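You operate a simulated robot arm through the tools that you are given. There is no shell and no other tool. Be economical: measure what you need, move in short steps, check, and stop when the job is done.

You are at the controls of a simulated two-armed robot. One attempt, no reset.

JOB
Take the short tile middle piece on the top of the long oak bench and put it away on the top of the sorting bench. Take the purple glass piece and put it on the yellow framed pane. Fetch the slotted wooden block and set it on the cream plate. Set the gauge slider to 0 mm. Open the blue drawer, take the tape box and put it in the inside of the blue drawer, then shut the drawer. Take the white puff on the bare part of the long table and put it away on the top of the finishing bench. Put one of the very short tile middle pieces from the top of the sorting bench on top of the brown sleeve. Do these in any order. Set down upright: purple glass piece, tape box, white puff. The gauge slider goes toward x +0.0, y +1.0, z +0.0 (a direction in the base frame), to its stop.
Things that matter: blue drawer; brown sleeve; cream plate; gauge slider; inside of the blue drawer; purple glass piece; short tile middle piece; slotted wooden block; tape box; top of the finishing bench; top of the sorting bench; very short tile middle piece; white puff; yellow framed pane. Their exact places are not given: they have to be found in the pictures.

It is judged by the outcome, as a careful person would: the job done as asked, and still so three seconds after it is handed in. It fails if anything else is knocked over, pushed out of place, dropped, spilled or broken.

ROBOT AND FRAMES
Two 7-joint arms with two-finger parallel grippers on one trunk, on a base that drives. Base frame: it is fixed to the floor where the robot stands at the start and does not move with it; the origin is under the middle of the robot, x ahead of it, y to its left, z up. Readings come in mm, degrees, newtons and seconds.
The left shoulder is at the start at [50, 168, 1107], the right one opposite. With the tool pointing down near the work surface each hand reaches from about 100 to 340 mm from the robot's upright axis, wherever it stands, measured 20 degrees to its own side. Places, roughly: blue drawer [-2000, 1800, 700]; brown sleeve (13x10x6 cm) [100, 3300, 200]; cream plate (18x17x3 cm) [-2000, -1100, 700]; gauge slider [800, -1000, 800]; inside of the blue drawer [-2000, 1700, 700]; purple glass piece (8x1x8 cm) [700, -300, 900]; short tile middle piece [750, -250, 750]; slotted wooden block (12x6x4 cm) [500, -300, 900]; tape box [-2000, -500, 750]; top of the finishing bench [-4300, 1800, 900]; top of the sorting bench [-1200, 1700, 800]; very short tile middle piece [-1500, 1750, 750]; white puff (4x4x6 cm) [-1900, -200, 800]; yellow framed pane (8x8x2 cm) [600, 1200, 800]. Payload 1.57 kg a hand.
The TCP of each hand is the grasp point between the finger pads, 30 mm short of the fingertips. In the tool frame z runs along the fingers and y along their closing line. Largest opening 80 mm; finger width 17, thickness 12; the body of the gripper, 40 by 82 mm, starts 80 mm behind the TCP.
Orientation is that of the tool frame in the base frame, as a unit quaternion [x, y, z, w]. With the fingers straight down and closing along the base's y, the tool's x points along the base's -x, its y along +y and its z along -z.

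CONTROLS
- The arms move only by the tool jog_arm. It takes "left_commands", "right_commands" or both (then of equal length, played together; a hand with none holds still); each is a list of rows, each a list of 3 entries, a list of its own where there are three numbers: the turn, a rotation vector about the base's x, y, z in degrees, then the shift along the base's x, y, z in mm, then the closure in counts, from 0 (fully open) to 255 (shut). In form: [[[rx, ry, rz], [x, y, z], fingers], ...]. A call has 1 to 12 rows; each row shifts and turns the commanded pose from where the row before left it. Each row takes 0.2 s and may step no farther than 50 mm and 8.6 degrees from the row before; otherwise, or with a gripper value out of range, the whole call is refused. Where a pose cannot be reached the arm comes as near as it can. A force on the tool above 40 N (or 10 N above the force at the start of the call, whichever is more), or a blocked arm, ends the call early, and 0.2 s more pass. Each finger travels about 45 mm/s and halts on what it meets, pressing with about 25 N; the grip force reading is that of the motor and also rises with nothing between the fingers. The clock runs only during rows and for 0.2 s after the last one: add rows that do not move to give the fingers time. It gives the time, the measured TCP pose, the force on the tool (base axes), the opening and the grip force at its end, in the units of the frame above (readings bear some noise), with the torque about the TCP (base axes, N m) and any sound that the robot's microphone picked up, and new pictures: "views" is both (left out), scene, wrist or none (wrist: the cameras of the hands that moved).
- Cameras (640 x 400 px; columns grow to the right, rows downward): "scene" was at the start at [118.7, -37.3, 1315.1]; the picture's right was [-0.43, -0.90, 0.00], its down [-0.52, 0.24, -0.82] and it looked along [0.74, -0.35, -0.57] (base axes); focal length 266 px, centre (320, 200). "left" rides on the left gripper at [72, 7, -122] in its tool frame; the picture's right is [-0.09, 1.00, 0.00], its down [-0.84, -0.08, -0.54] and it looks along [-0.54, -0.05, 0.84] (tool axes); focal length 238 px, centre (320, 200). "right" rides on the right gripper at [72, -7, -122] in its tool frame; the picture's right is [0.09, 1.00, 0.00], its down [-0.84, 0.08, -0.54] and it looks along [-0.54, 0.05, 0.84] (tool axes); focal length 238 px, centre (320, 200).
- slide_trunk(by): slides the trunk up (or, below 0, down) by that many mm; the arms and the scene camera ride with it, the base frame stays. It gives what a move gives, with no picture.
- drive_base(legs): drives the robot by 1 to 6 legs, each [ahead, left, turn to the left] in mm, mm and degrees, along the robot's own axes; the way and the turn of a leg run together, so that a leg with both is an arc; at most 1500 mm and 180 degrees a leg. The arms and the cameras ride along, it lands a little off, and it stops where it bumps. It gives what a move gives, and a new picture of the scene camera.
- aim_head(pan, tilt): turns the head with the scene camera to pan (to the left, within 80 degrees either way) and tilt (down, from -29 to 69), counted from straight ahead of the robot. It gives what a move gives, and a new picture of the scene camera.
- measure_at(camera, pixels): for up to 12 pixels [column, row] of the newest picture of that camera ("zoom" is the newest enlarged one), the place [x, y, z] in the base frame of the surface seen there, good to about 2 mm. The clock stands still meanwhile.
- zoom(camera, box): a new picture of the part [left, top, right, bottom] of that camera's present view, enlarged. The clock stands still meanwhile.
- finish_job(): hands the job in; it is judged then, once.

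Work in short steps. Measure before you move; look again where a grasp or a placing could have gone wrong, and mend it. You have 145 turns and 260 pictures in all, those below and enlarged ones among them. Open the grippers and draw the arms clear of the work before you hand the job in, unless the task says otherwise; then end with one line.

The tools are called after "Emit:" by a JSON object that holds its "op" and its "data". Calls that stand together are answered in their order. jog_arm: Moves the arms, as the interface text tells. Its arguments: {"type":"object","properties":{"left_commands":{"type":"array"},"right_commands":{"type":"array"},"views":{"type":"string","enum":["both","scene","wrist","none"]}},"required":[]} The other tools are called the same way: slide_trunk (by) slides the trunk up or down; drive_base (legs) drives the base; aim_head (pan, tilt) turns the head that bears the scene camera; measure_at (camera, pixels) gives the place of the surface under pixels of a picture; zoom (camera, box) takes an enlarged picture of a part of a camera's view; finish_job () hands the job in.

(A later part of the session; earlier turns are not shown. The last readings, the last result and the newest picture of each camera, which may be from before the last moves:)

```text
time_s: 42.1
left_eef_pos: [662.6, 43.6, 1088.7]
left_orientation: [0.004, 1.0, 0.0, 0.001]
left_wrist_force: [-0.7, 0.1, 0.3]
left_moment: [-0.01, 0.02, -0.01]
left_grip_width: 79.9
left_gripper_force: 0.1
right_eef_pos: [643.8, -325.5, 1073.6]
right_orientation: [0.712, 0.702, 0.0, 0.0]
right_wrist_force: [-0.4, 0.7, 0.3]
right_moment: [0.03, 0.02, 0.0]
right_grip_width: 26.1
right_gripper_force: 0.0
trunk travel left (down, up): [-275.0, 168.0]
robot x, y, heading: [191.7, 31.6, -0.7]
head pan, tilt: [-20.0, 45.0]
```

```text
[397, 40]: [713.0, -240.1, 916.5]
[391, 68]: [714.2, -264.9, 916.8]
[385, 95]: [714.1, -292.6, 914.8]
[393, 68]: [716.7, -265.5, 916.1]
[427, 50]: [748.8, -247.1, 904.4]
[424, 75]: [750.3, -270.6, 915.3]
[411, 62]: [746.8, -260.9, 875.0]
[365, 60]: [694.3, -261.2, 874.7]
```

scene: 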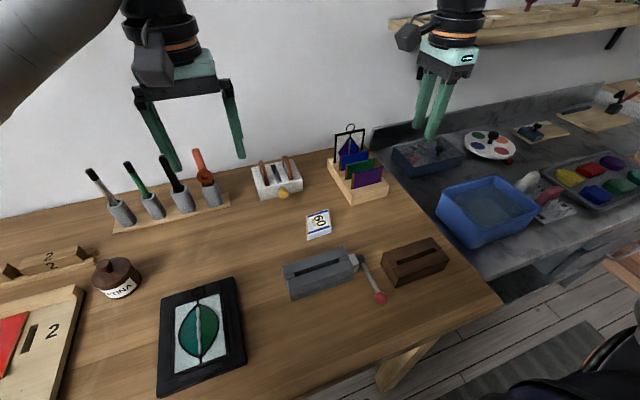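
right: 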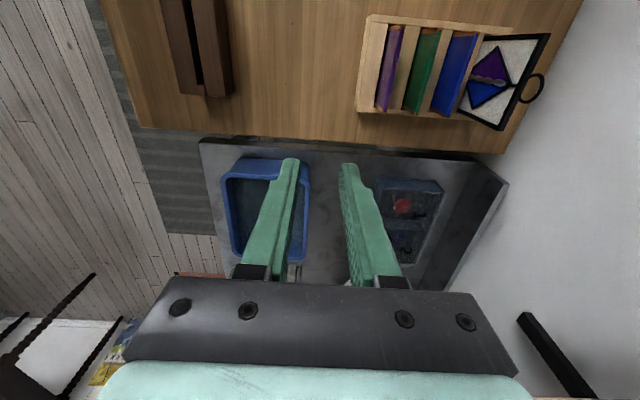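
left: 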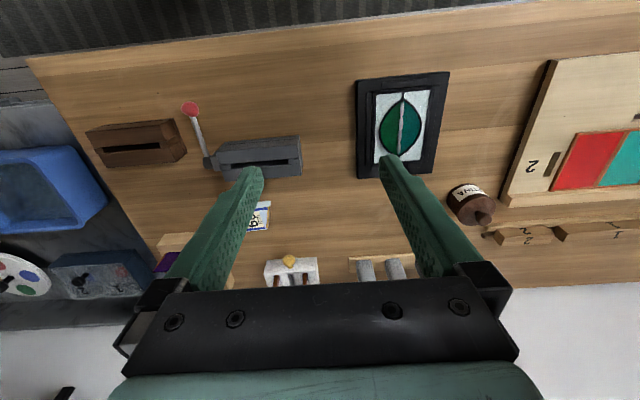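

The glass centre is at x≈714.5, y −270, top 916.5, and the rack wall top is 875. I move above it (z 955) first.

Emit:
{"op": "jog_arm", "data": {"right_commands": [[[0, 0, 0], [24, 18, -20], 172], [[0, 0, 0], [24, 18, -25], 172], [[0, 0, 0], [22.5, 19, -35], 172], [[0, 0, 0], [0, 0, -38], 172], [[0, 0, 0], [0, 0, 0], 172]]}}

Emit:
{"op": "zoom", "data": {"camera": "scene", "box": [290, 90, 450, 210]}}

```text
time_s: 43.3
left_eef_pos: [662.0, 45.7, 1088.2]
left_orientation: [0.004, 1.0, -0.001, 0.0]
left_wrist_force: [0.2, -0.6, -0.2]
left_moment: [0.0, 0.0, 0.01]
left_grip_width: 80.1
left_gripper_force: 0.0
right_eef_pos: [715.7, -268.5, 952.1]
right_orientation: [0.711, 0.703, -0.001, -0.001]
right_wrist_force: [-0.8, -0.4, 0.2]
right_moment: [0.04, 0.01, 0.0]
right_grip_width: 25.9
right_gripper_force: 0.0
trunk travel left (down, up): [-275.0, 168.0]
robot x, y, heading: [189.0, 30.8, -0.4]
head pan, tilt: [-20.0, 45.0]
```

scene: 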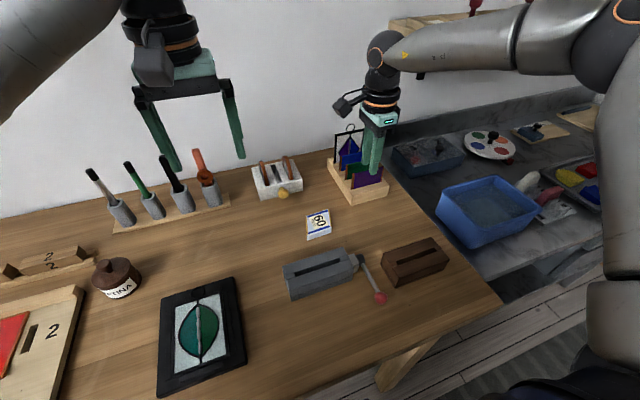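
right: 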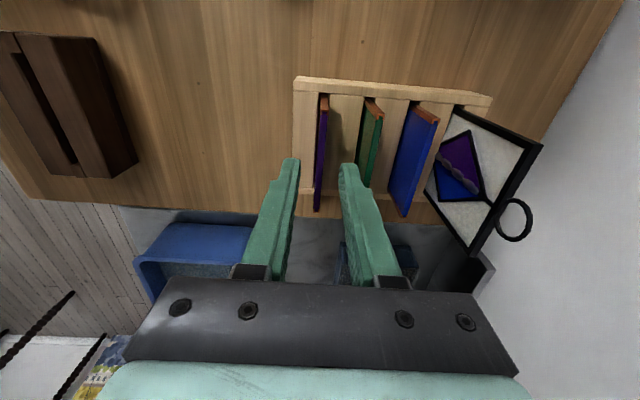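

```text
3.33 times, centred on (370, 150) of scene
```

zoom: 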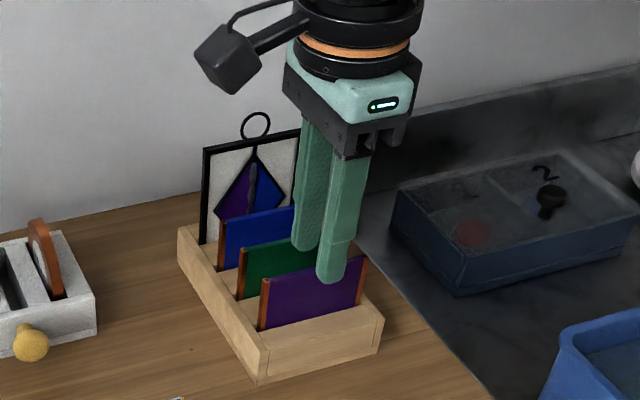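

The glass lies midway between the fingers. I lower to z≈911 and close.

Emit:
{"op": "jog_arm", "data": {"right_commands": [[[0, 0, 0], [-1, -1, -20], 172], [[0, 0, 0], [0, 0, -21], 172], [[0, 0, 0], [0, 0, 0], 172], [[0, 0, 0], [0, 0, 0], 255], [[0, 0, 0], [0, 0, 0], 255], [[0, 0, 0], [0, 0, 0], 255], [[0, 0, 0], [0, 0, 20], 255], [[0, 0, 0], [0, 0, 40], 255], [[0, 0, 0], [0, 0, 40], 255], [[0, 0, 0], [0, 0, 0], 255]]}}

```text
time_s: 45.5
left_eef_pos: [663.2, 45.0, 1087.8]
left_orientation: [0.005, 1.0, -0.001, 0.0]
left_wrist_force: [-0.2, 0.5, -0.3]
left_moment: [-0.03, 0.0, -0.01]
left_grip_width: 80.0
left_gripper_force: 0.1
right_eef_pos: [714.8, -272.2, 1014.8]
right_orientation: [0.712, 0.703, -0.001, 0.0]
right_wrist_force: [-0.6, 0.8, -0.7]
right_moment: [0.02, 0.0, -0.01]
right_grip_width: 4.6
right_gripper_force: 24.7
trunk travel left (down, up): [-275.0, 168.0]
robot x, y, heading: [188.3, 34.9, -0.7]
head pan, tilt: [-20.0, 45.0]
```

scene: 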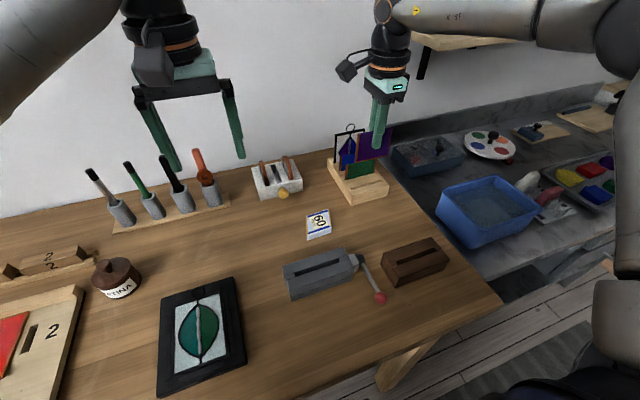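
right: 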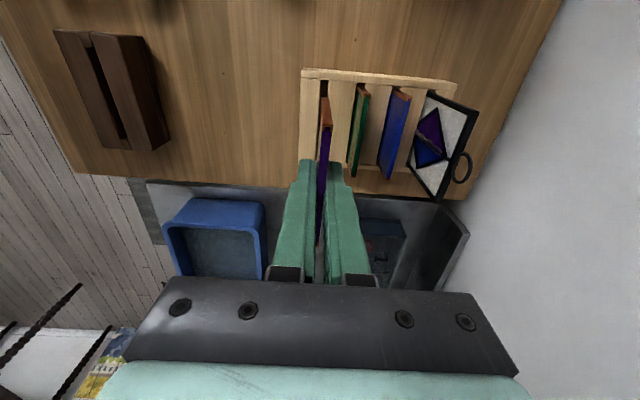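

The glass is held (4.6 mm). I retract the right hand to a carry pose and drive toward the pane around y=1200.

Emit:
{"op": "jog_arm", "data": {"right_commands": [[[0, 0, 0], [-20, 0, 45], 255], [[0, 0, 0], [-45, 0, 15], 255], [[0, 0, 0], [-50, 0, 0], 255], [[0, 0, 0], [-50, 0, 0], 255]], "views": "none"}}

Emit:
{"op": "aim_head", "data": {"pan": 25, "tilt": 40}}

Emit:
{"op": "drive_base", "data": {"legs": [[-130, 0, 0.5], [0, 900, 0]]}}

```text
time_s: 46.5
left_eef_pos: [662.9, 44.4, 1088.0]
left_orientation: [0.005, 1.0, 0.0, 0.001]
left_wrist_force: [-0.4, -0.2, 0.7]
left_moment: [0.03, -0.01, 0.05]
left_grip_width: 79.7
left_gripper_force: 0.0
right_eef_pos: [549.5, -272.8, 1074.0]
right_orientation: [0.713, 0.702, 0.001, 0.0]
right_wrist_force: [-0.1, -0.1, -0.7]
right_moment: [-0.01, 0.01, -0.01]
right_grip_width: 4.4
right_gripper_force: 25.1
trunk travel left (down, up): [-275.0, 168.0]
robot x, y, heading: [190.7, 33.8, -0.5]
head pan, tilt: [-20.0, 45.0]
```

```text
time_s: 47.7
left_eef_pos: [663.7, 44.8, 1088.1]
left_orientation: [0.005, 1.0, 0.0, 0.0]
left_wrist_force: [0.1, 0.1, -0.3]
left_moment: [0.02, 0.0, 0.0]
left_grip_width: 80.1
left_gripper_force: 0.0
right_eef_pos: [550.7, -273.4, 1074.6]
right_orientation: [0.712, 0.702, 0.0, -0.001]
right_wrist_force: [0.6, -0.4, -0.1]
right_moment: [-0.03, 0.0, -0.01]
right_grip_width: 4.5
right_gripper_force: 24.6
trunk travel left (down, up): [-275.0, 168.0]
robot x, y, heading: [189.7, 34.5, -0.5]
head pan, tilt: [25.0, 40.0]
```

scene: 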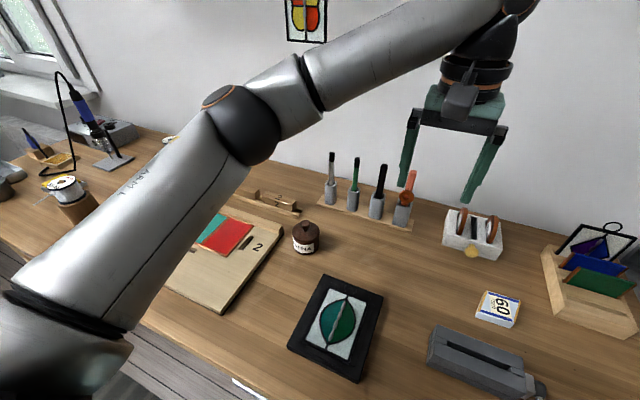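

```text
time_s: 53.3
left_eef_pos: [530.9, 954.9, 1088.8]
left_orientation: [-0.002, 1.0, 0.001, 0.0]
left_wrist_force: [0.1, 0.5, -0.3]
left_moment: [0.0, -0.01, -0.01]
left_grip_width: 80.1
left_gripper_force: 0.2
right_eef_pos: [423.7, 637.2, 1073.7]
right_orientation: [0.708, 0.707, 0.0, -0.001]
right_wrist_force: [-0.1, -1.1, -0.4]
right_moment: [0.01, -0.01, 0.0]
right_grip_width: 4.6
right_gripper_force: 24.5
trunk travel left (down, up): [-275.0, 168.0]
robot x, y, heading: [58.4, 938.1, 0.2]
head pan, tilt: [25.0, 40.0]
```

scene: 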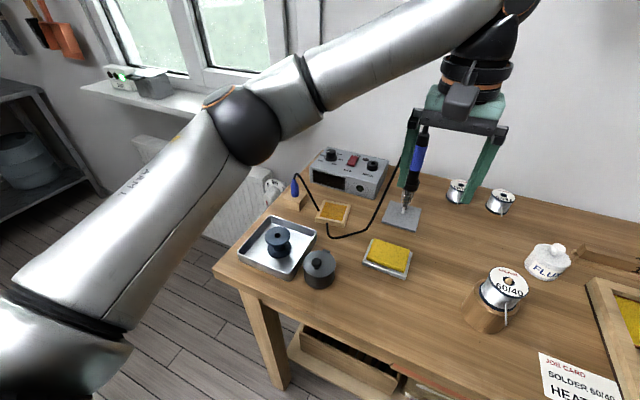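

I see yellow in a frame at the right edge (630,320). I look straight ahead and down to see it.

Emit:
{"op": "aim_head", "data": {"pan": -5, "tilt": 45}}

```text
time_s: 54.3
left_eef_pos: [530.6, 953.6, 1088.0]
left_orientation: [-0.002, 1.0, 0.0, 0.0]
left_wrist_force: [-0.8, 0.5, 0.1]
left_moment: [-0.02, 0.01, 0.02]
left_grip_width: 79.7
left_gripper_force: 0.0
right_eef_pos: [423.3, 636.3, 1074.4]
right_orientation: [0.707, 0.707, -0.001, -0.001]
right_wrist_force: [-0.7, 0.1, 0.2]
right_moment: [0.0, -0.01, -0.01]
right_grip_width: 4.6
right_gripper_force: 24.7
trunk travel left (down, up): [-275.0, 168.0]
robot x, y, heading: [53.3, 937.7, 0.1]
head pan, tilt: [-5.0, 45.0]
```

scene: 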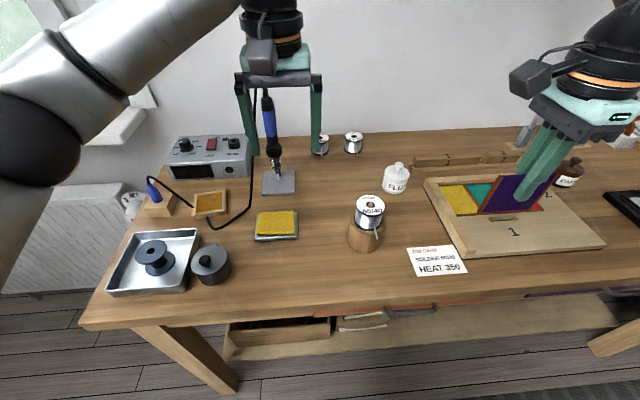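

Several yellow things: the wood-framed one at (208,203), the sponge at (277,225), and the jig pane at (460,199). I measure them all.

Emit:
{"op": "zoom", "data": {"camera": "scene", "box": [180, 160, 340, 260]}}

Emit:
{"op": "measure_at", "data": {"camera": "scene", "pixels": [[208, 203], [195, 214], [224, 212], [198, 195], [224, 193], [277, 224], [258, 240], [298, 214], [460, 199], [445, 190], [265, 120], [274, 170]]}}

Emit:
{"op": "zoom", "data": {"camera": "scene", "box": [400, 150, 600, 275]}}

```text
4.00 times, centred on (260, 210) of scene
```

zoom: 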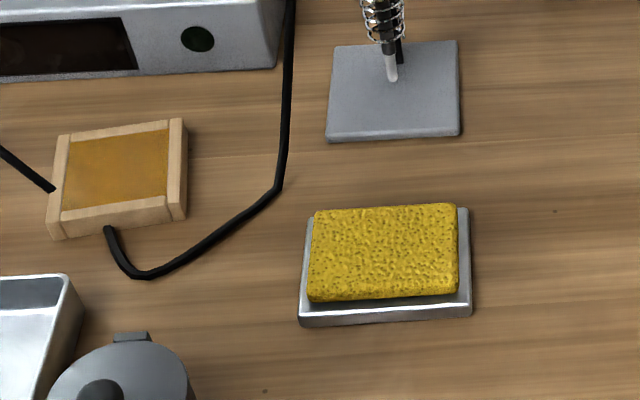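

```text
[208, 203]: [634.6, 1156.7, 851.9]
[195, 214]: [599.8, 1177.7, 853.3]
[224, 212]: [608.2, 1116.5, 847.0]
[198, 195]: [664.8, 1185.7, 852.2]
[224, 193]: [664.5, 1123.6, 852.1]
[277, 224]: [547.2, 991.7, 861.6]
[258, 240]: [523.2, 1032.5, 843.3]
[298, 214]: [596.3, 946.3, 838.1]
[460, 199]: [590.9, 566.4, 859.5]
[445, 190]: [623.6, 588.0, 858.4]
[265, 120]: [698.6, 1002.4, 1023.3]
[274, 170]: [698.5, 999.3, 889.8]
```

```text
3.20 times, centred on (500, 212) of scene
```

zoom: 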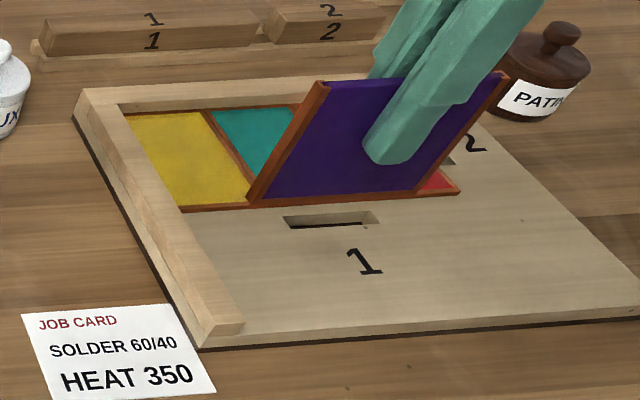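

The wood-framed amber pane at [635,1153,852] matches "yellow framed pane". I pull the left hand back and strafe left 460 mm so the right hand can reach it.

Emit:
{"op": "jog_arm", "data": {"left_commands": [[[0, 0, 0], [-50, 0, 0], 0], [[0, 0, 0], [-50, 0, 0], 0], [[0, 0, 0], [-50, 0, 0], 0]], "views": "none"}}

Emit:
{"op": "drive_base", "data": {"legs": [[0, 460, 0], [70, 0, 0]]}}

Emit:
{"op": "aim_head", "data": {"pan": -25, "tilt": 45}}

```text
time_s: 55.1
left_eef_pos: [378.7, 955.3, 1088.4]
left_orientation: [-0.002, 1.0, 0.0, 0.001]
left_wrist_force: [0.3, 0.1, 0.1]
left_moment: [-0.02, 0.01, 0.03]
left_grip_width: 80.2
left_gripper_force: 0.1
right_eef_pos: [423.2, 634.7, 1074.6]
right_orientation: [0.708, 0.706, 0.0, -0.001]
right_wrist_force: [0.5, -0.9, -0.4]
right_moment: [0.0, 0.01, 0.0]
right_grip_width: 4.5
right_gripper_force: 24.9
trunk travel left (down, up): [-275.0, 168.0]
robot x, y, heading: [55.1, 940.6, 0.2]
head pan, tilt: [-5.0, 45.0]
```

```text
time_s: 58.4
left_eef_pos: [451.5, 1408.2, 1088.1]
left_orientation: [0.001, 1.0, 0.0, 0.001]
left_wrist_force: [-0.6, -0.5, 0.3]
left_moment: [0.04, 0.02, -0.01]
left_grip_width: 80.0
left_gripper_force: 0.1
right_eef_pos: [492.4, 1088.2, 1073.8]
right_orientation: [0.71, 0.704, -0.001, -0.002]
right_wrist_force: [0.9, -0.6, 1.0]
right_moment: [0.02, 0.02, 0.02]
right_grip_width: 4.5
right_gripper_force: 24.8
trunk travel left (down, up): [-275.0, 168.0]
robot x, y, heading: [127.2, 1394.3, 0.0]
head pan, tilt: [-5.0, 45.0]
```

scene: 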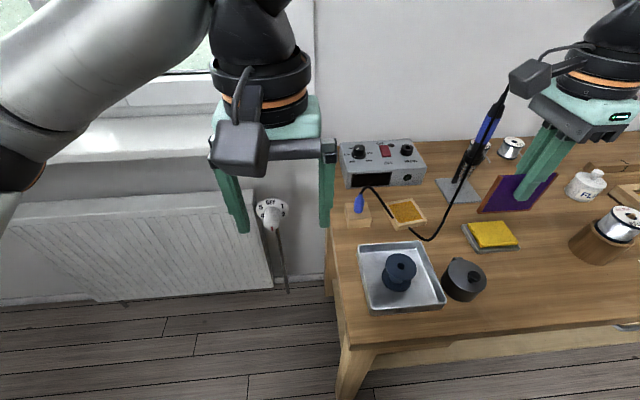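

```text
time_s: 59.2
left_eef_pos: [451.9, 1407.4, 1089.1]
left_orientation: [0.001, 1.0, -0.001, 0.001]
left_wrist_force: [-0.6, 0.1, -0.2]
left_moment: [-0.02, 0.01, -0.01]
left_grip_width: 79.8
left_gripper_force: 0.2
right_eef_pos: [491.9, 1088.0, 1074.4]
right_orientation: [0.709, 0.705, -0.001, -0.001]
right_wrist_force: [0.4, 0.3, 0.2]
right_moment: [0.0, 0.0, -0.03]
right_grip_width: 4.4
right_gripper_force: 25.0
trunk travel left (down, up): [-275.0, 168.0]
robot x, y, heading: [126.3, 1387.8, -0.3]
head pan, tilt: [-25.0, 45.0]
```

scene: 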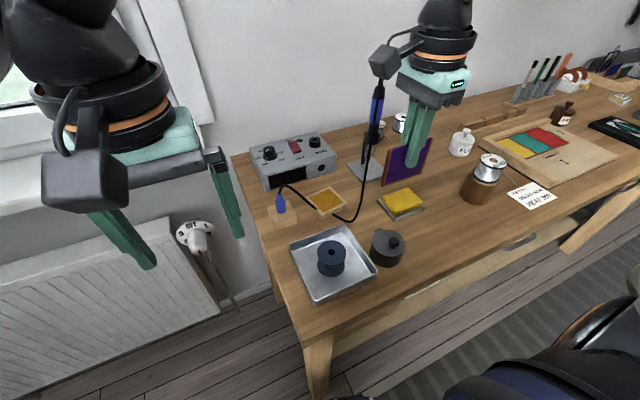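

I enlarge the pane and measure its corners and surroundings.

Emit:
{"op": "zoom", "data": {"camera": "scene", "box": [260, 160, 420, 260]}}

Emit:
{"op": "measure_at", "data": {"camera": "zoom", "pixels": [[270, 165], [200, 140], [270, 218], [345, 180], [280, 118], [230, 150], [300, 195], [335, 165], [245, 195], [262, 130], [140, 60], [75, 200]]}}

```text
4.00 times, centred on (340, 210) of scene
```

zoom: 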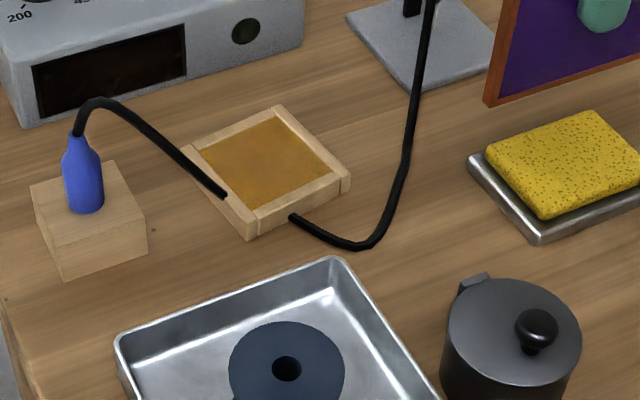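

```text
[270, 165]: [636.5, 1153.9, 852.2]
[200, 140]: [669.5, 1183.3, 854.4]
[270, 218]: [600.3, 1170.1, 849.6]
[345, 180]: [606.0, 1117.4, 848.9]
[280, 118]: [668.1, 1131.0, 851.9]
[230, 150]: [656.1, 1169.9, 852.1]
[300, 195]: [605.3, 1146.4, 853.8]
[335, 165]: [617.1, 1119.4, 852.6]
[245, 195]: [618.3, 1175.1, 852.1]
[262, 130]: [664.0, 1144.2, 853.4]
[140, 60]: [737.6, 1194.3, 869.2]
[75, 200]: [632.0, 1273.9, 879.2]
```

The pane top is z≈852–853, centre [636,1151], turned about +8°. I move y first, clear of the iron's cord, then x, stopping 20 mm above the pane.

Emit:
{"op": "jog_arm", "data": {"right_commands": [[[0, 0, 8], [0, 32, 0], 255], [[0, 0, 0], [0, 32, 0], 255], [[0, 0, 0], [48, 0, 0], 255], [[0, 0, 0], [48, 0, 0], 255], [[0, 0, 0], [48, 0, 0], 255], [[0, 0, 0], [0, 0, -40], 255], [[0, 0, 0], [0, 0, -40], 255], [[0, 0, 0], [0, 0, -40], 255], [[0, 0, 0], [0, 0, 0], 255]]}}

Emit:
{"op": "zoom", "data": {"camera": "scene", "box": [240, 80, 440, 240]}}

```text
time_s: 61.2
left_eef_pos: [450.3, 1407.7, 1087.6]
left_orientation: [0.001, 1.0, 0.0, 0.001]
left_wrist_force: [0.5, 0.0, -0.7]
left_moment: [0.03, 0.01, -0.02]
left_grip_width: 80.3
left_gripper_force: 0.0
right_eef_pos: [634.4, 1152.1, 952.1]
right_orientation: [0.659, 0.752, -0.001, -0.001]
right_wrist_force: [0.5, 0.6, -1.1]
right_moment: [0.01, 0.01, -0.01]
right_grip_width: 4.4
right_gripper_force: 25.1
trunk travel left (down, up): [-275.0, 168.0]
robot x, y, heading: [129.3, 1395.0, -0.4]
head pan, tilt: [-25.0, 45.0]
```

scene: 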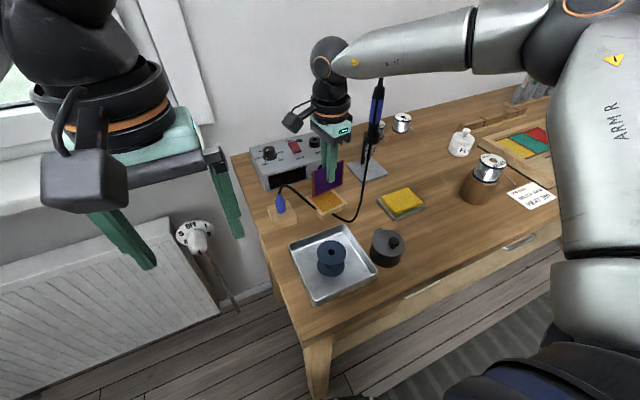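
right: 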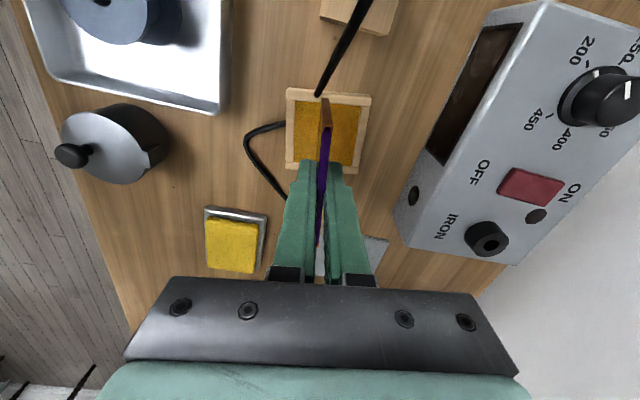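

```text
2.50 times, centred on (340, 160) of scene
```

zoom: 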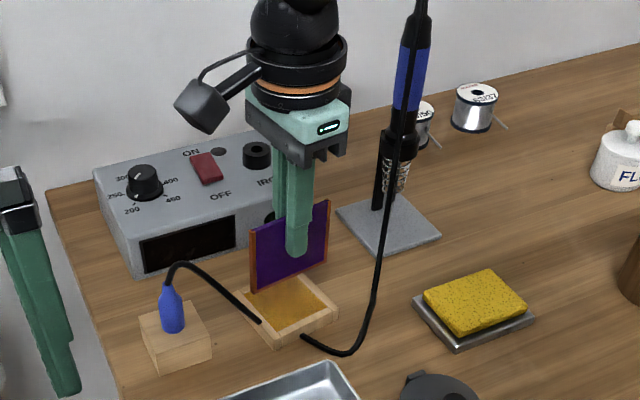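

I measure the glass's lower edge and corners to get the true height over the pane.

Emit:
{"op": "measure_at", "data": {"camera": "zoom", "pixels": [[253, 287], [255, 270], [327, 255], [327, 210], [252, 240], [275, 278], [318, 260], [290, 300]]}}

```text
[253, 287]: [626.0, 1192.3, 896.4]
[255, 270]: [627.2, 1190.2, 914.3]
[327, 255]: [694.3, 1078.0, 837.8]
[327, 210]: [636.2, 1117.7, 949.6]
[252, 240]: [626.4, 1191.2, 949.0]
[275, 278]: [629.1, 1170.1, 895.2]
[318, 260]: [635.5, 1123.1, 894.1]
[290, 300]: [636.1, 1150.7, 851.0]
```

The glass bottom is about 59 mm below the TCP, so contact should come near TCP z=912. I descend to about 916 first.

Emit:
{"op": "jog_arm", "data": {"right_commands": [[[0, 0, 0], [1, -3, -15], 255], [[0, 0, 0], [0, 0, -12], 255], [[0, 0, 0], [0, 0, -8], 255], [[0, 0, 0], [0, 0, 0], 255]], "views": "none"}}

Emit:
{"op": "zoom", "data": {"camera": "scene", "box": [280, 130, 380, 230]}}

```text
time_s: 62.2
left_eef_pos: [450.8, 1407.7, 1088.4]
left_orientation: [0.001, 1.0, 0.0, 0.001]
left_wrist_force: [-0.9, 0.0, 0.3]
left_moment: [0.0, 0.02, 0.02]
left_grip_width: 80.1
left_gripper_force: 0.0
right_eef_pos: [637.0, 1148.3, 919.0]
right_orientation: [0.659, 0.753, -0.001, 0.0]
right_wrist_force: [-0.1, -0.7, 2.7]
right_moment: [0.07, 0.05, 0.02]
right_grip_width: 4.5
right_gripper_force: 25.3
trunk travel left (down, up): [-275.0, 168.0]
robot x, y, heading: [131.2, 1392.1, -0.3]
head pan, tilt: [-25.0, 45.0]
```

```text
4.00 times, centred on (330, 180) of scene
```

zoom: 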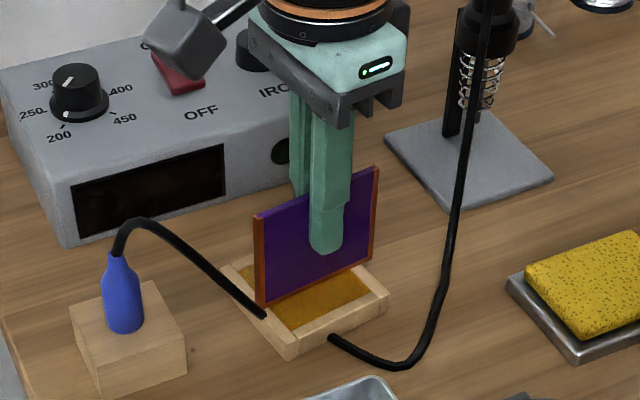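

Force z is now +2.7 N at z=919, so it has likely just touched. I press 2 mm more to seat it square.

Emit:
{"op": "jog_arm", "data": {"right_commands": [[[0, 0, 0], [0, 0, -2], 255], [[0, 0, 0], [0, 0, 0], 255]], "views": "wrist"}}

Emit:
{"op": "measure_at", "data": {"camera": "scene", "pixels": [[346, 204], [344, 202], [372, 193]]}}

```text
time_s: 62.9
left_eef_pos: [449.6, 1407.6, 1088.4]
left_orientation: [0.001, 1.0, 0.001, 0.001]
left_wrist_force: [0.1, 0.0, 0.4]
left_moment: [-0.03, 0.01, 0.04]
left_grip_width: 80.1
left_gripper_force: 0.2
right_eef_pos: [636.1, 1149.2, 918.8]
right_orientation: [0.659, 0.752, 0.0, 0.001]
right_wrist_force: [-1.7, -3.7, 14.2]
right_moment: [0.08, 0.15, 0.02]
right_grip_width: 4.6
right_gripper_force: 25.0
trunk travel left (down, up): [-275.0, 168.0]
robot x, y, heading: [131.3, 1389.6, -0.4]
head pan, tilt: [-25.0, 45.0]
```

right: 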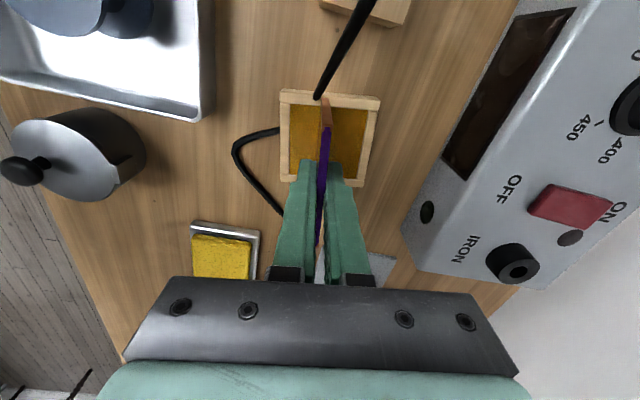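

```text
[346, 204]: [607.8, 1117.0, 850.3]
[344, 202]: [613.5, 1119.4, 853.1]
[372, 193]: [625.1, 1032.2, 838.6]
```

The force is 14 N, but the earlier estimate put the glass bottom about 7 mm above the pane. I check whether it rests on the cord.

Emit:
{"op": "zoom", "data": {"camera": "scene", "box": [320, 160, 384, 224]}}

Emit:
{"op": "measure_at", "data": {"camera": "zoom", "pixels": [[30, 215], [30, 205], [50, 215], [120, 190], [200, 150], [215, 140], [40, 230], [15, 215], [0, 200], [100, 215]]}}

```text
6.25 times, centred on (352, 192) of scene
```

zoom: 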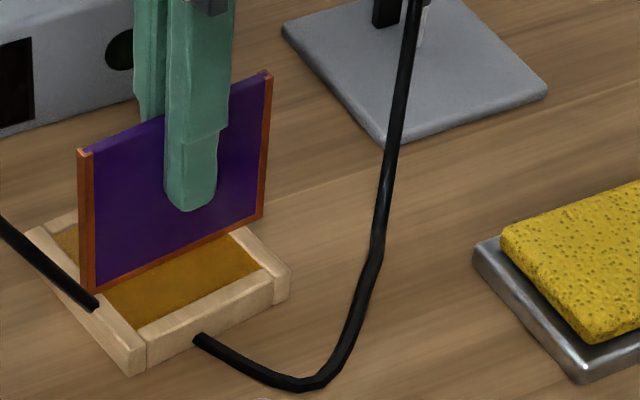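

```text
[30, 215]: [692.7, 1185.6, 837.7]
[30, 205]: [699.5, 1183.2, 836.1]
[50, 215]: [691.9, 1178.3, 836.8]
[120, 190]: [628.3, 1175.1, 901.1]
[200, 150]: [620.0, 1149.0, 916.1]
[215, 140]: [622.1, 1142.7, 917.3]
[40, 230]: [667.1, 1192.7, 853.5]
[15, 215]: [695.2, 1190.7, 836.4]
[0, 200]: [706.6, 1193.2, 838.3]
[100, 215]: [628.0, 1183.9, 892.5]
```

I measure the glass's lower edge points.

Emit:
{"op": "measure_at", "data": {"camera": "zoom", "pixels": [[89, 285], [95, 287], [120, 275], [150, 263], [190, 246], [230, 230], [255, 217], [92, 300], [60, 270], [150, 285], [88, 270], [262, 205]]}}

```text
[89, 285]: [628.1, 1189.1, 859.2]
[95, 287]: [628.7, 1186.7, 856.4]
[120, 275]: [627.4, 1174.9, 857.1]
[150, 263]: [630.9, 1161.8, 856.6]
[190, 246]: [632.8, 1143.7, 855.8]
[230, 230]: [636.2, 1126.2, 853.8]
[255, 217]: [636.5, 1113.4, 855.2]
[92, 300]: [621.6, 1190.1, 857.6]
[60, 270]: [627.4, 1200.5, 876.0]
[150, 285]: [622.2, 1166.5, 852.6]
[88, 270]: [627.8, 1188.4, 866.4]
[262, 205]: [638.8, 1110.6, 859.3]
```

The lower edge rests on the frame rails (z≈854–856) and the plane is vertical. I ease the pressure by 1.5 mm, open partly, and check.

Emit:
{"op": "jog_arm", "data": {"right_commands": [[[0, 0, 0], [0, 0, 1.5], 255], [[0, 0, 0], [0, 0, 0], 255], [[0, 0, 0], [0, 0, 0], 225], [[0, 0, 0], [0, 0, 0], 190], [[0, 0, 0], [0, 0, 0], 190]], "views": "wrist"}}

Emit:
{"op": "zoom", "data": {"camera": "scene", "box": [300, 140, 400, 224]}}

```text
time_s: 64.0
left_eef_pos: [450.2, 1408.2, 1088.3]
left_orientation: [0.0, 1.0, 0.0, 0.001]
left_wrist_force: [-0.1, -0.2, 0.1]
left_moment: [0.01, 0.01, 0.01]
left_grip_width: 80.2
left_gripper_force: 0.1
right_eef_pos: [635.7, 1148.8, 918.5]
right_orientation: [0.659, 0.752, -0.001, 0.0]
right_wrist_force: [-0.6, 0.3, -0.8]
right_moment: [0.03, 0.01, 0.01]
right_grip_width: 20.6
right_gripper_force: 0.0
trunk travel left (down, up): [-275.0, 168.0]
robot x, y, heading: [124.5, 1392.9, -0.4]
head pan, tilt: [-25.0, 45.0]
```

right: 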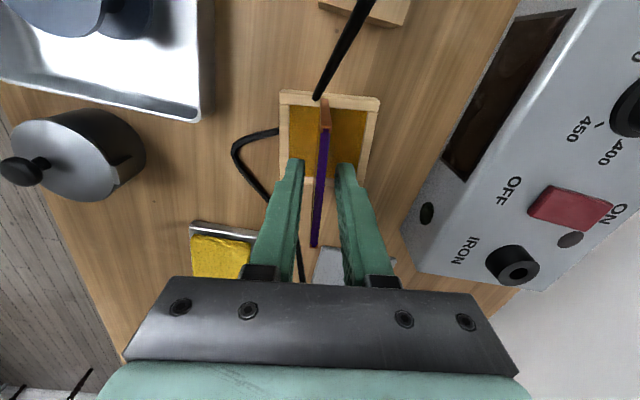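

```text
4.76 times, centred on (350, 182) of scene
```

zoom: 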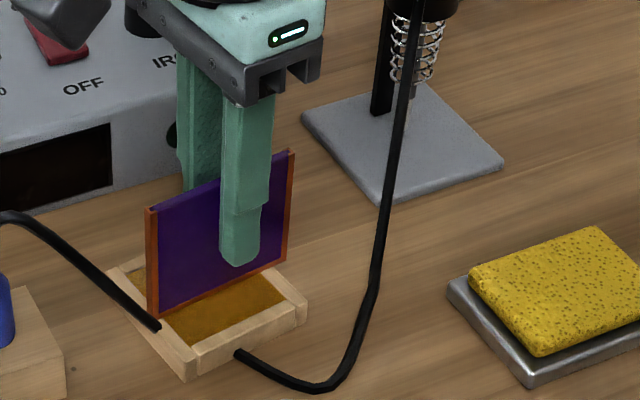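

The glass stands on its own. I withdraw straight up, then back.

Emit:
{"op": "jog_arm", "data": {"right_commands": [[[0, 0, 0], [0, 0, 25], 190], [[0, 0, 0], [0, 0, 40], 190], [[0, 0, 0], [0, 0, 45], 190], [[0, 0, 0], [0, 0, 45], 190], [[0, 0, 0], [-45, 0, 0], 0], [[0, 0, 0], [-45, 0, 0], 0], [[0, 0, 0], [-45, 0, 0], 0]], "views": "scene"}}

Emit:
{"op": "zoom", "data": {"camera": "scene", "box": [280, 140, 400, 224]}}

```text
time_s: 65.7
left_eef_pos: [449.6, 1408.6, 1088.0]
left_orientation: [0.001, 1.0, 0.0, 0.001]
left_wrist_force: [0.0, -0.3, -1.0]
left_moment: [0.02, -0.02, 0.0]
left_grip_width: 80.4
left_gripper_force: 0.1
right_eef_pos: [498.4, 1147.7, 1073.5]
right_orientation: [0.659, 0.752, -0.001, 0.0]
right_wrist_force: [-0.9, 0.7, 0.2]
right_moment: [-0.02, -0.02, 0.02]
right_grip_width: 79.9
right_gripper_force: 0.0
trunk travel left (down, up): [-275.0, 168.0]
robot x, y, heading: [130.7, 1389.9, -0.2]
head pan, tilt: [-25.0, 45.0]
```

scene: 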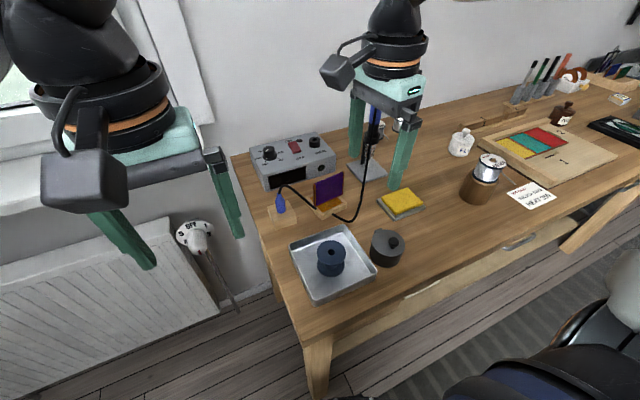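

```text
4.76 times, centred on (340, 182) of scene
```

zoom: 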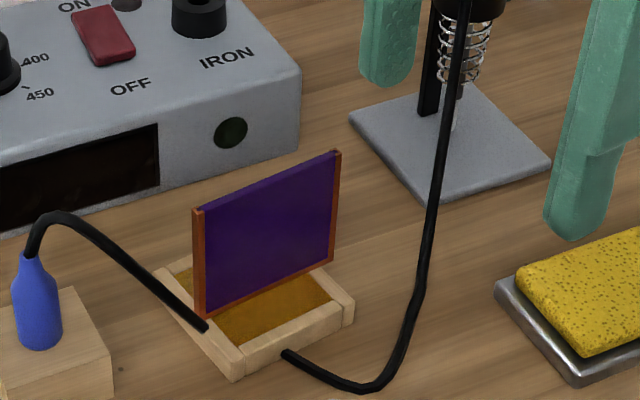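

The glass stands upright on the pane. Next I look left toward the sorting bench and the shelf unit to measure clearances.

Emit:
{"op": "aim_head", "data": {"pan": 80, "tilt": 20}}

Emit:
{"op": "drive_base", "data": {"legs": [[-300, 0, 0], [0, 0, 60]]}}

```text
time_s: 67.5
left_eef_pos: [449.6, 1408.2, 1088.2]
left_orientation: [0.001, 1.0, 0.0, 0.001]
left_wrist_force: [-0.1, 0.6, -0.6]
left_moment: [0.0, 0.03, -0.02]
left_grip_width: 80.0
left_gripper_force: 0.0
right_eef_pos: [500.9, 1148.7, 1072.1]
right_orientation: [0.659, 0.752, -0.001, -0.001]
right_wrist_force: [0.2, -0.4, 0.3]
right_moment: [0.02, -0.01, -0.01]
right_grip_width: 79.9
right_gripper_force: 0.0
trunk travel left (down, up): [-275.0, 168.0]
robot x, y, heading: [129.5, 1392.4, -0.1]
head pan, tilt: [80.0, 20.0]
```

scene: 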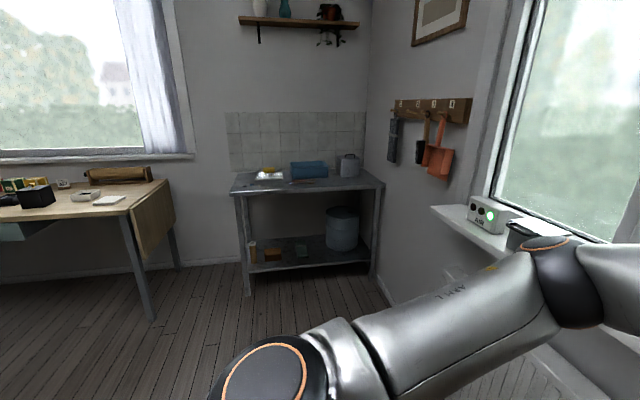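

```text
time_s: 72.2
left_eef_pos: [-29.7, 1680.5, 1089.2]
left_orientation: [-0.503, 0.864, 0.0, 0.001]
left_wrist_force: [0.3, -0.4, -0.1]
left_moment: [0.03, 0.01, 0.04]
left_grip_width: 80.0
left_gripper_force: 0.0
right_eef_pos: [220.6, 1597.9, 1072.8]
right_orientation: [0.19, 0.982, 0.0, 0.0]
right_wrist_force: [0.0, -0.6, -0.5]
right_moment: [0.02, 0.01, 0.03]
right_grip_width: 79.9
right_gripper_force: 0.1
trunk travel left (down, up): [-275.0, 168.0]
robot x, y, heading: [-176.5, 1390.8, 60.5]
head pan, tilt: [80.0, 20.0]
```

scene: 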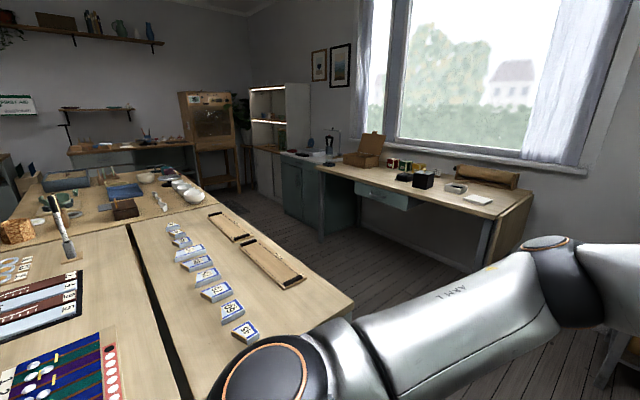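

Blue-bordered tiles lie on the sorting bench. I enlarge to read their labels and measure them.

Emit:
{"op": "zoom", "data": {"camera": "scene", "box": [150, 200, 310, 350]}}

Emit:
{"op": "measure_at", "data": {"camera": "scene", "pixels": [[245, 333], [231, 311], [217, 291], [206, 275], [196, 263], [189, 251], [181, 242], [172, 227], [350, 300], [230, 226], [272, 262], [215, 400]]}}

```text
2.67 times, centred on (230, 275) of scene
```

zoom: 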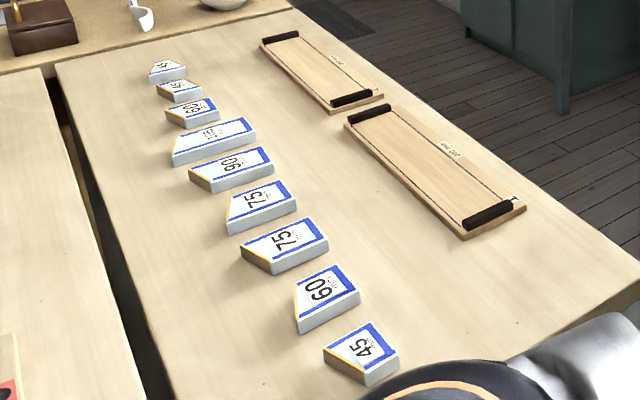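

```text
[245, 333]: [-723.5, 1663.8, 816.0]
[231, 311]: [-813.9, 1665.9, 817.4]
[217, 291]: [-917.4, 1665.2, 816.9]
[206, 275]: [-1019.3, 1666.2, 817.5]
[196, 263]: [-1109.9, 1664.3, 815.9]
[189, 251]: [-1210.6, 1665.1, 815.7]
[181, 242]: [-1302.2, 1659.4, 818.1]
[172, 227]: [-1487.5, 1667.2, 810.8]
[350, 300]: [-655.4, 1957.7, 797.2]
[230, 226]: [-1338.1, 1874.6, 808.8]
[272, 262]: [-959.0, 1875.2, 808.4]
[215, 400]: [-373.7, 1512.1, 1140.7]
```

The tiles lie along y≈1665 on the sorting bench, whose aisle-side edge is at y≈1960. I measure the window bench edge to see how wide the aisle is.

Emit:
{"op": "measure_at", "data": {"camera": "scene", "pixels": [[490, 218], [400, 195], [330, 170], [340, 250], [400, 290], [290, 210], [240, 190], [383, 196], [180, 205]]}}

Emit:
{"op": "zoom", "data": {"camera": "scene", "box": [0, 80, 340, 290]}}

```text
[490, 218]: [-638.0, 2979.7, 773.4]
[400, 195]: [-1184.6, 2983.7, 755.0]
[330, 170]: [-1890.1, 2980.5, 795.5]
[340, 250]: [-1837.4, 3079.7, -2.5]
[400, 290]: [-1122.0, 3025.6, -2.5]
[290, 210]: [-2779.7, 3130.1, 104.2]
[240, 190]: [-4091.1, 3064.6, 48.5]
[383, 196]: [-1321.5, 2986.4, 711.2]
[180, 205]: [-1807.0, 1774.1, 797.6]
```

```text
1.88 times, centred on (170, 185) of scene
```

zoom: 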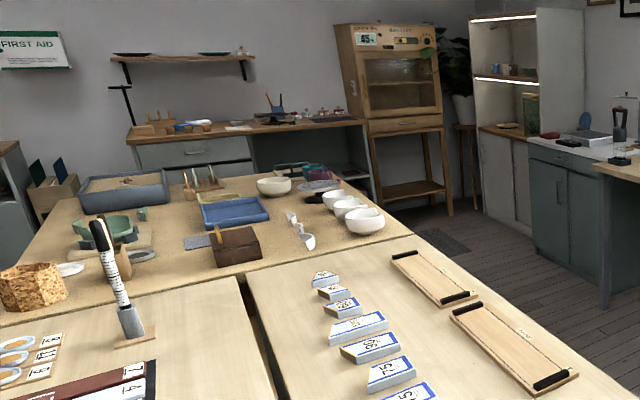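

The aisle is about 1 m wide. I turn to face −y, back into the aisle, and strafe to x≈−1380.

Emit:
{"op": "drive_base", "data": {"legs": [[0, 0, -150.5], [-900, 0, 0], [0, -1200, 0]]}}

Emit:
{"op": "aim_head", "data": {"pan": 0, "tilt": 38}}

```text
time_s: 88.9
left_eef_pos: [-1342.0, 2002.5, 1087.3]
left_orientation: [0.71, 0.704, 0.0, 0.001]
left_wrist_force: [0.4, 0.1, 0.7]
left_moment: [-0.01, 0.01, 0.0]
left_grip_width: 80.1
left_gripper_force: 0.1
right_eef_pos: [-1600.6, 1954.9, 1074.0]
right_orientation: [0.998, 0.062, -0.001, -0.002]
right_wrist_force: [-0.4, -0.4, -0.2]
right_moment: [-0.04, 0.01, -0.02]
right_grip_width: 80.0
right_gripper_force: 0.0
trunk travel left (down, up): [-275.0, 168.0]
robot x, y, heading: [-1351.5, 2325.3, -90.8]
head pan, tilt: [80.0, 20.0]
```

scene: 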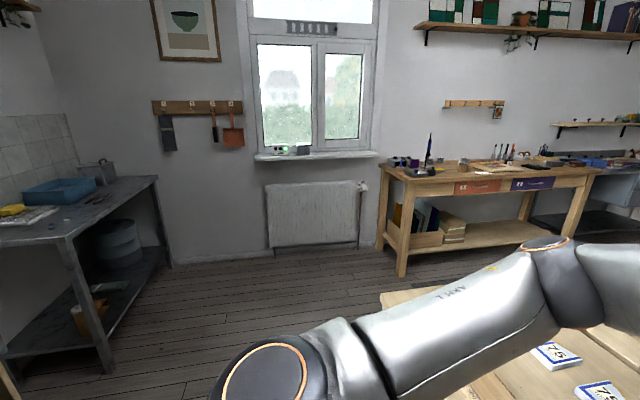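

```text
time_s: 90.4
left_eef_pos: [-1341.7, 2002.8, 1087.5]
left_orientation: [0.711, 0.704, -0.001, 0.001]
left_wrist_force: [0.1, -0.7, 0.2]
left_moment: [0.03, -0.01, -0.02]
left_grip_width: 80.1
left_gripper_force: 0.1
right_eef_pos: [-1602.1, 1954.4, 1073.9]
right_orientation: [0.998, 0.062, 0.0, -0.001]
right_wrist_force: [-1.2, 0.1, 0.3]
right_moment: [-0.01, 0.0, 0.02]
right_grip_width: 80.1
right_gripper_force: 0.1
trunk travel left (down, up): [-275.0, 168.0]
robot x, y, heading: [-1356.1, 2321.5, -90.8]
head pan, tilt: [0.0, 38.0]
```

scene: 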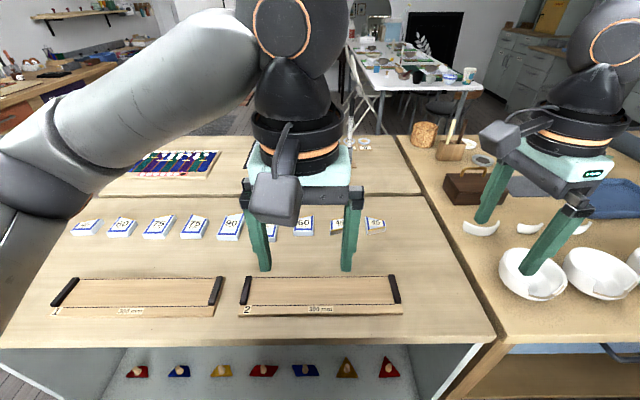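

The tiles are in a row at about row 225. I enlarge the row to read shapes and labels.

Emit:
{"op": "zoom", "data": {"camera": "scene", "box": [200, 200, 400, 250]}}

Emit:
{"op": "zoom", "data": {"camera": "scene", "box": [50, 200, 250, 250]}}

Emit:
{"op": "measure_at", "data": {"camera": "scene", "pixels": [[88, 226], [122, 226], [158, 226], [194, 226], [230, 226], [303, 225], [337, 226], [376, 225], [270, 232], [440, 340], [250, 200]]}}

```text
3.20 times, centred on (300, 225) of scene
```

zoom: 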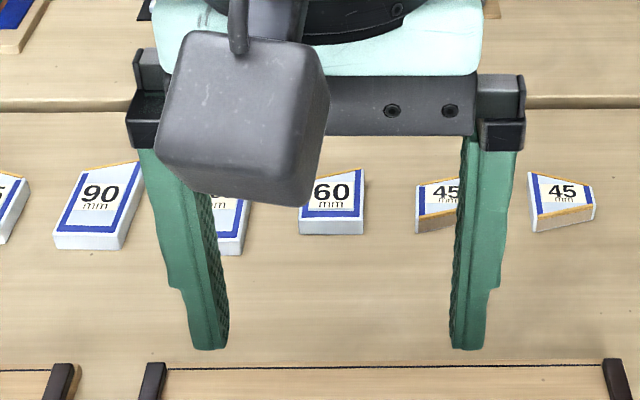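

```text
3.20 times, centred on (150, 225) of scene
```

zoom: 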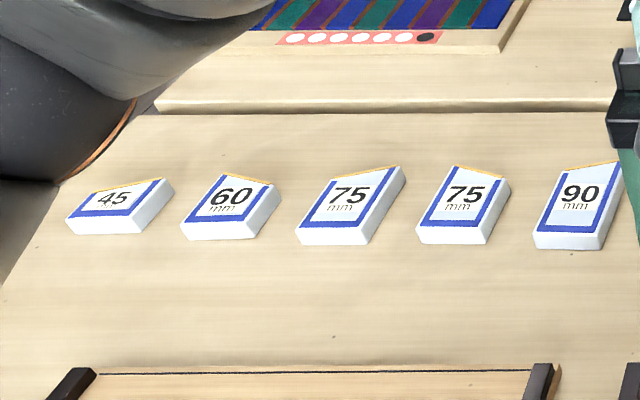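

```text
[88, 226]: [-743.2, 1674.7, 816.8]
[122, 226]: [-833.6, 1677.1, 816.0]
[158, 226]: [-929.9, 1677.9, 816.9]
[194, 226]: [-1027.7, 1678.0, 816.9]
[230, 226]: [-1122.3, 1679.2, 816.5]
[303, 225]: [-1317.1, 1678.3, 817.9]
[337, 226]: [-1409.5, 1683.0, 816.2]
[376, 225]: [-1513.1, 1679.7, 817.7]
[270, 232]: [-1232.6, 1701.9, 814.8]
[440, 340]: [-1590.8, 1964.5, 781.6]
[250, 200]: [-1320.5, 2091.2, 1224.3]
```

The very short (45 mm) middle pieces are those with two yellow ends: at x≈−1409 and x≈−1513. Before grasping I look at the brown sleeve on the rack, to choose the tool tilt.

Emit:
{"op": "aim_head", "data": {"pan": 80, "tilt": 22}}

Emit:
{"op": "zoom", "data": {"camera": "scene", "box": [0, 150, 200, 390]}}

Emit:
{"op": "measure_at", "data": {"camera": "scene", "pixels": [[80, 318], [85, 300], [95, 300], [75, 310], [110, 290], [60, 230], [40, 240], [150, 185], [100, 370], [20, 340], [60, 290], [125, 250]]}}

```text
time_s: 91.9
left_eef_pos: [-1342.2, 2002.4, 1088.4]
left_orientation: [0.71, 0.704, -0.001, 0.001]
left_wrist_force: [-0.5, 0.3, 0.1]
left_moment: [0.02, 0.03, -0.01]
left_grip_width: 80.0
left_gripper_force: 0.1
right_eef_pos: [-1601.2, 1953.8, 1072.7]
right_orientation: [0.998, 0.062, -0.001, -0.001]
right_wrist_force: [-0.3, -0.9, 0.7]
right_moment: [0.03, 0.01, 0.03]
right_grip_width: 80.0
right_gripper_force: 0.0
trunk travel left (down, up): [-275.0, 168.0]
robot x, y, heading: [-1356.9, 2328.5, -90.7]
head pan, tilt: [80.0, 22.0]
```

scene: 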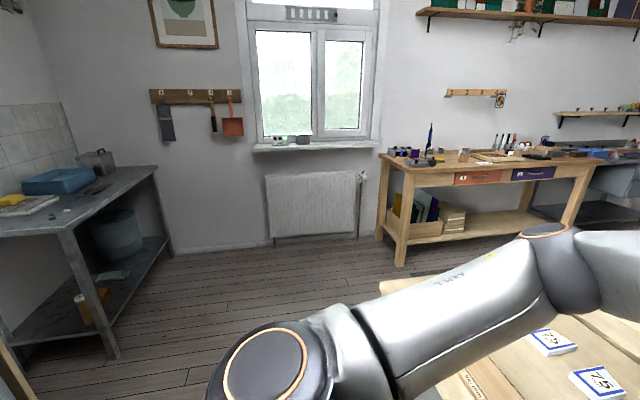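

```text
1.67 times, centred on (100, 270) of scene
```

zoom: 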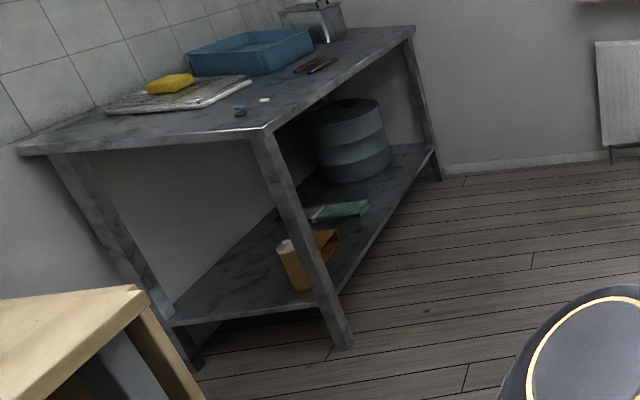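

```text
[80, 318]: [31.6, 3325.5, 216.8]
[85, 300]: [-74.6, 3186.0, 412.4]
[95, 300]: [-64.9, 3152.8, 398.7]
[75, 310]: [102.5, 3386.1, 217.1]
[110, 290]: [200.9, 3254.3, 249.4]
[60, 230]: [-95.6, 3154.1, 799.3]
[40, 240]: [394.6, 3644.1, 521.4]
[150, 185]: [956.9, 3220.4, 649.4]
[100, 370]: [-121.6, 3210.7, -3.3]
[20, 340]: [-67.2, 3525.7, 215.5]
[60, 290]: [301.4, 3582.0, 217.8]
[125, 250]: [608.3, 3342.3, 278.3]
```

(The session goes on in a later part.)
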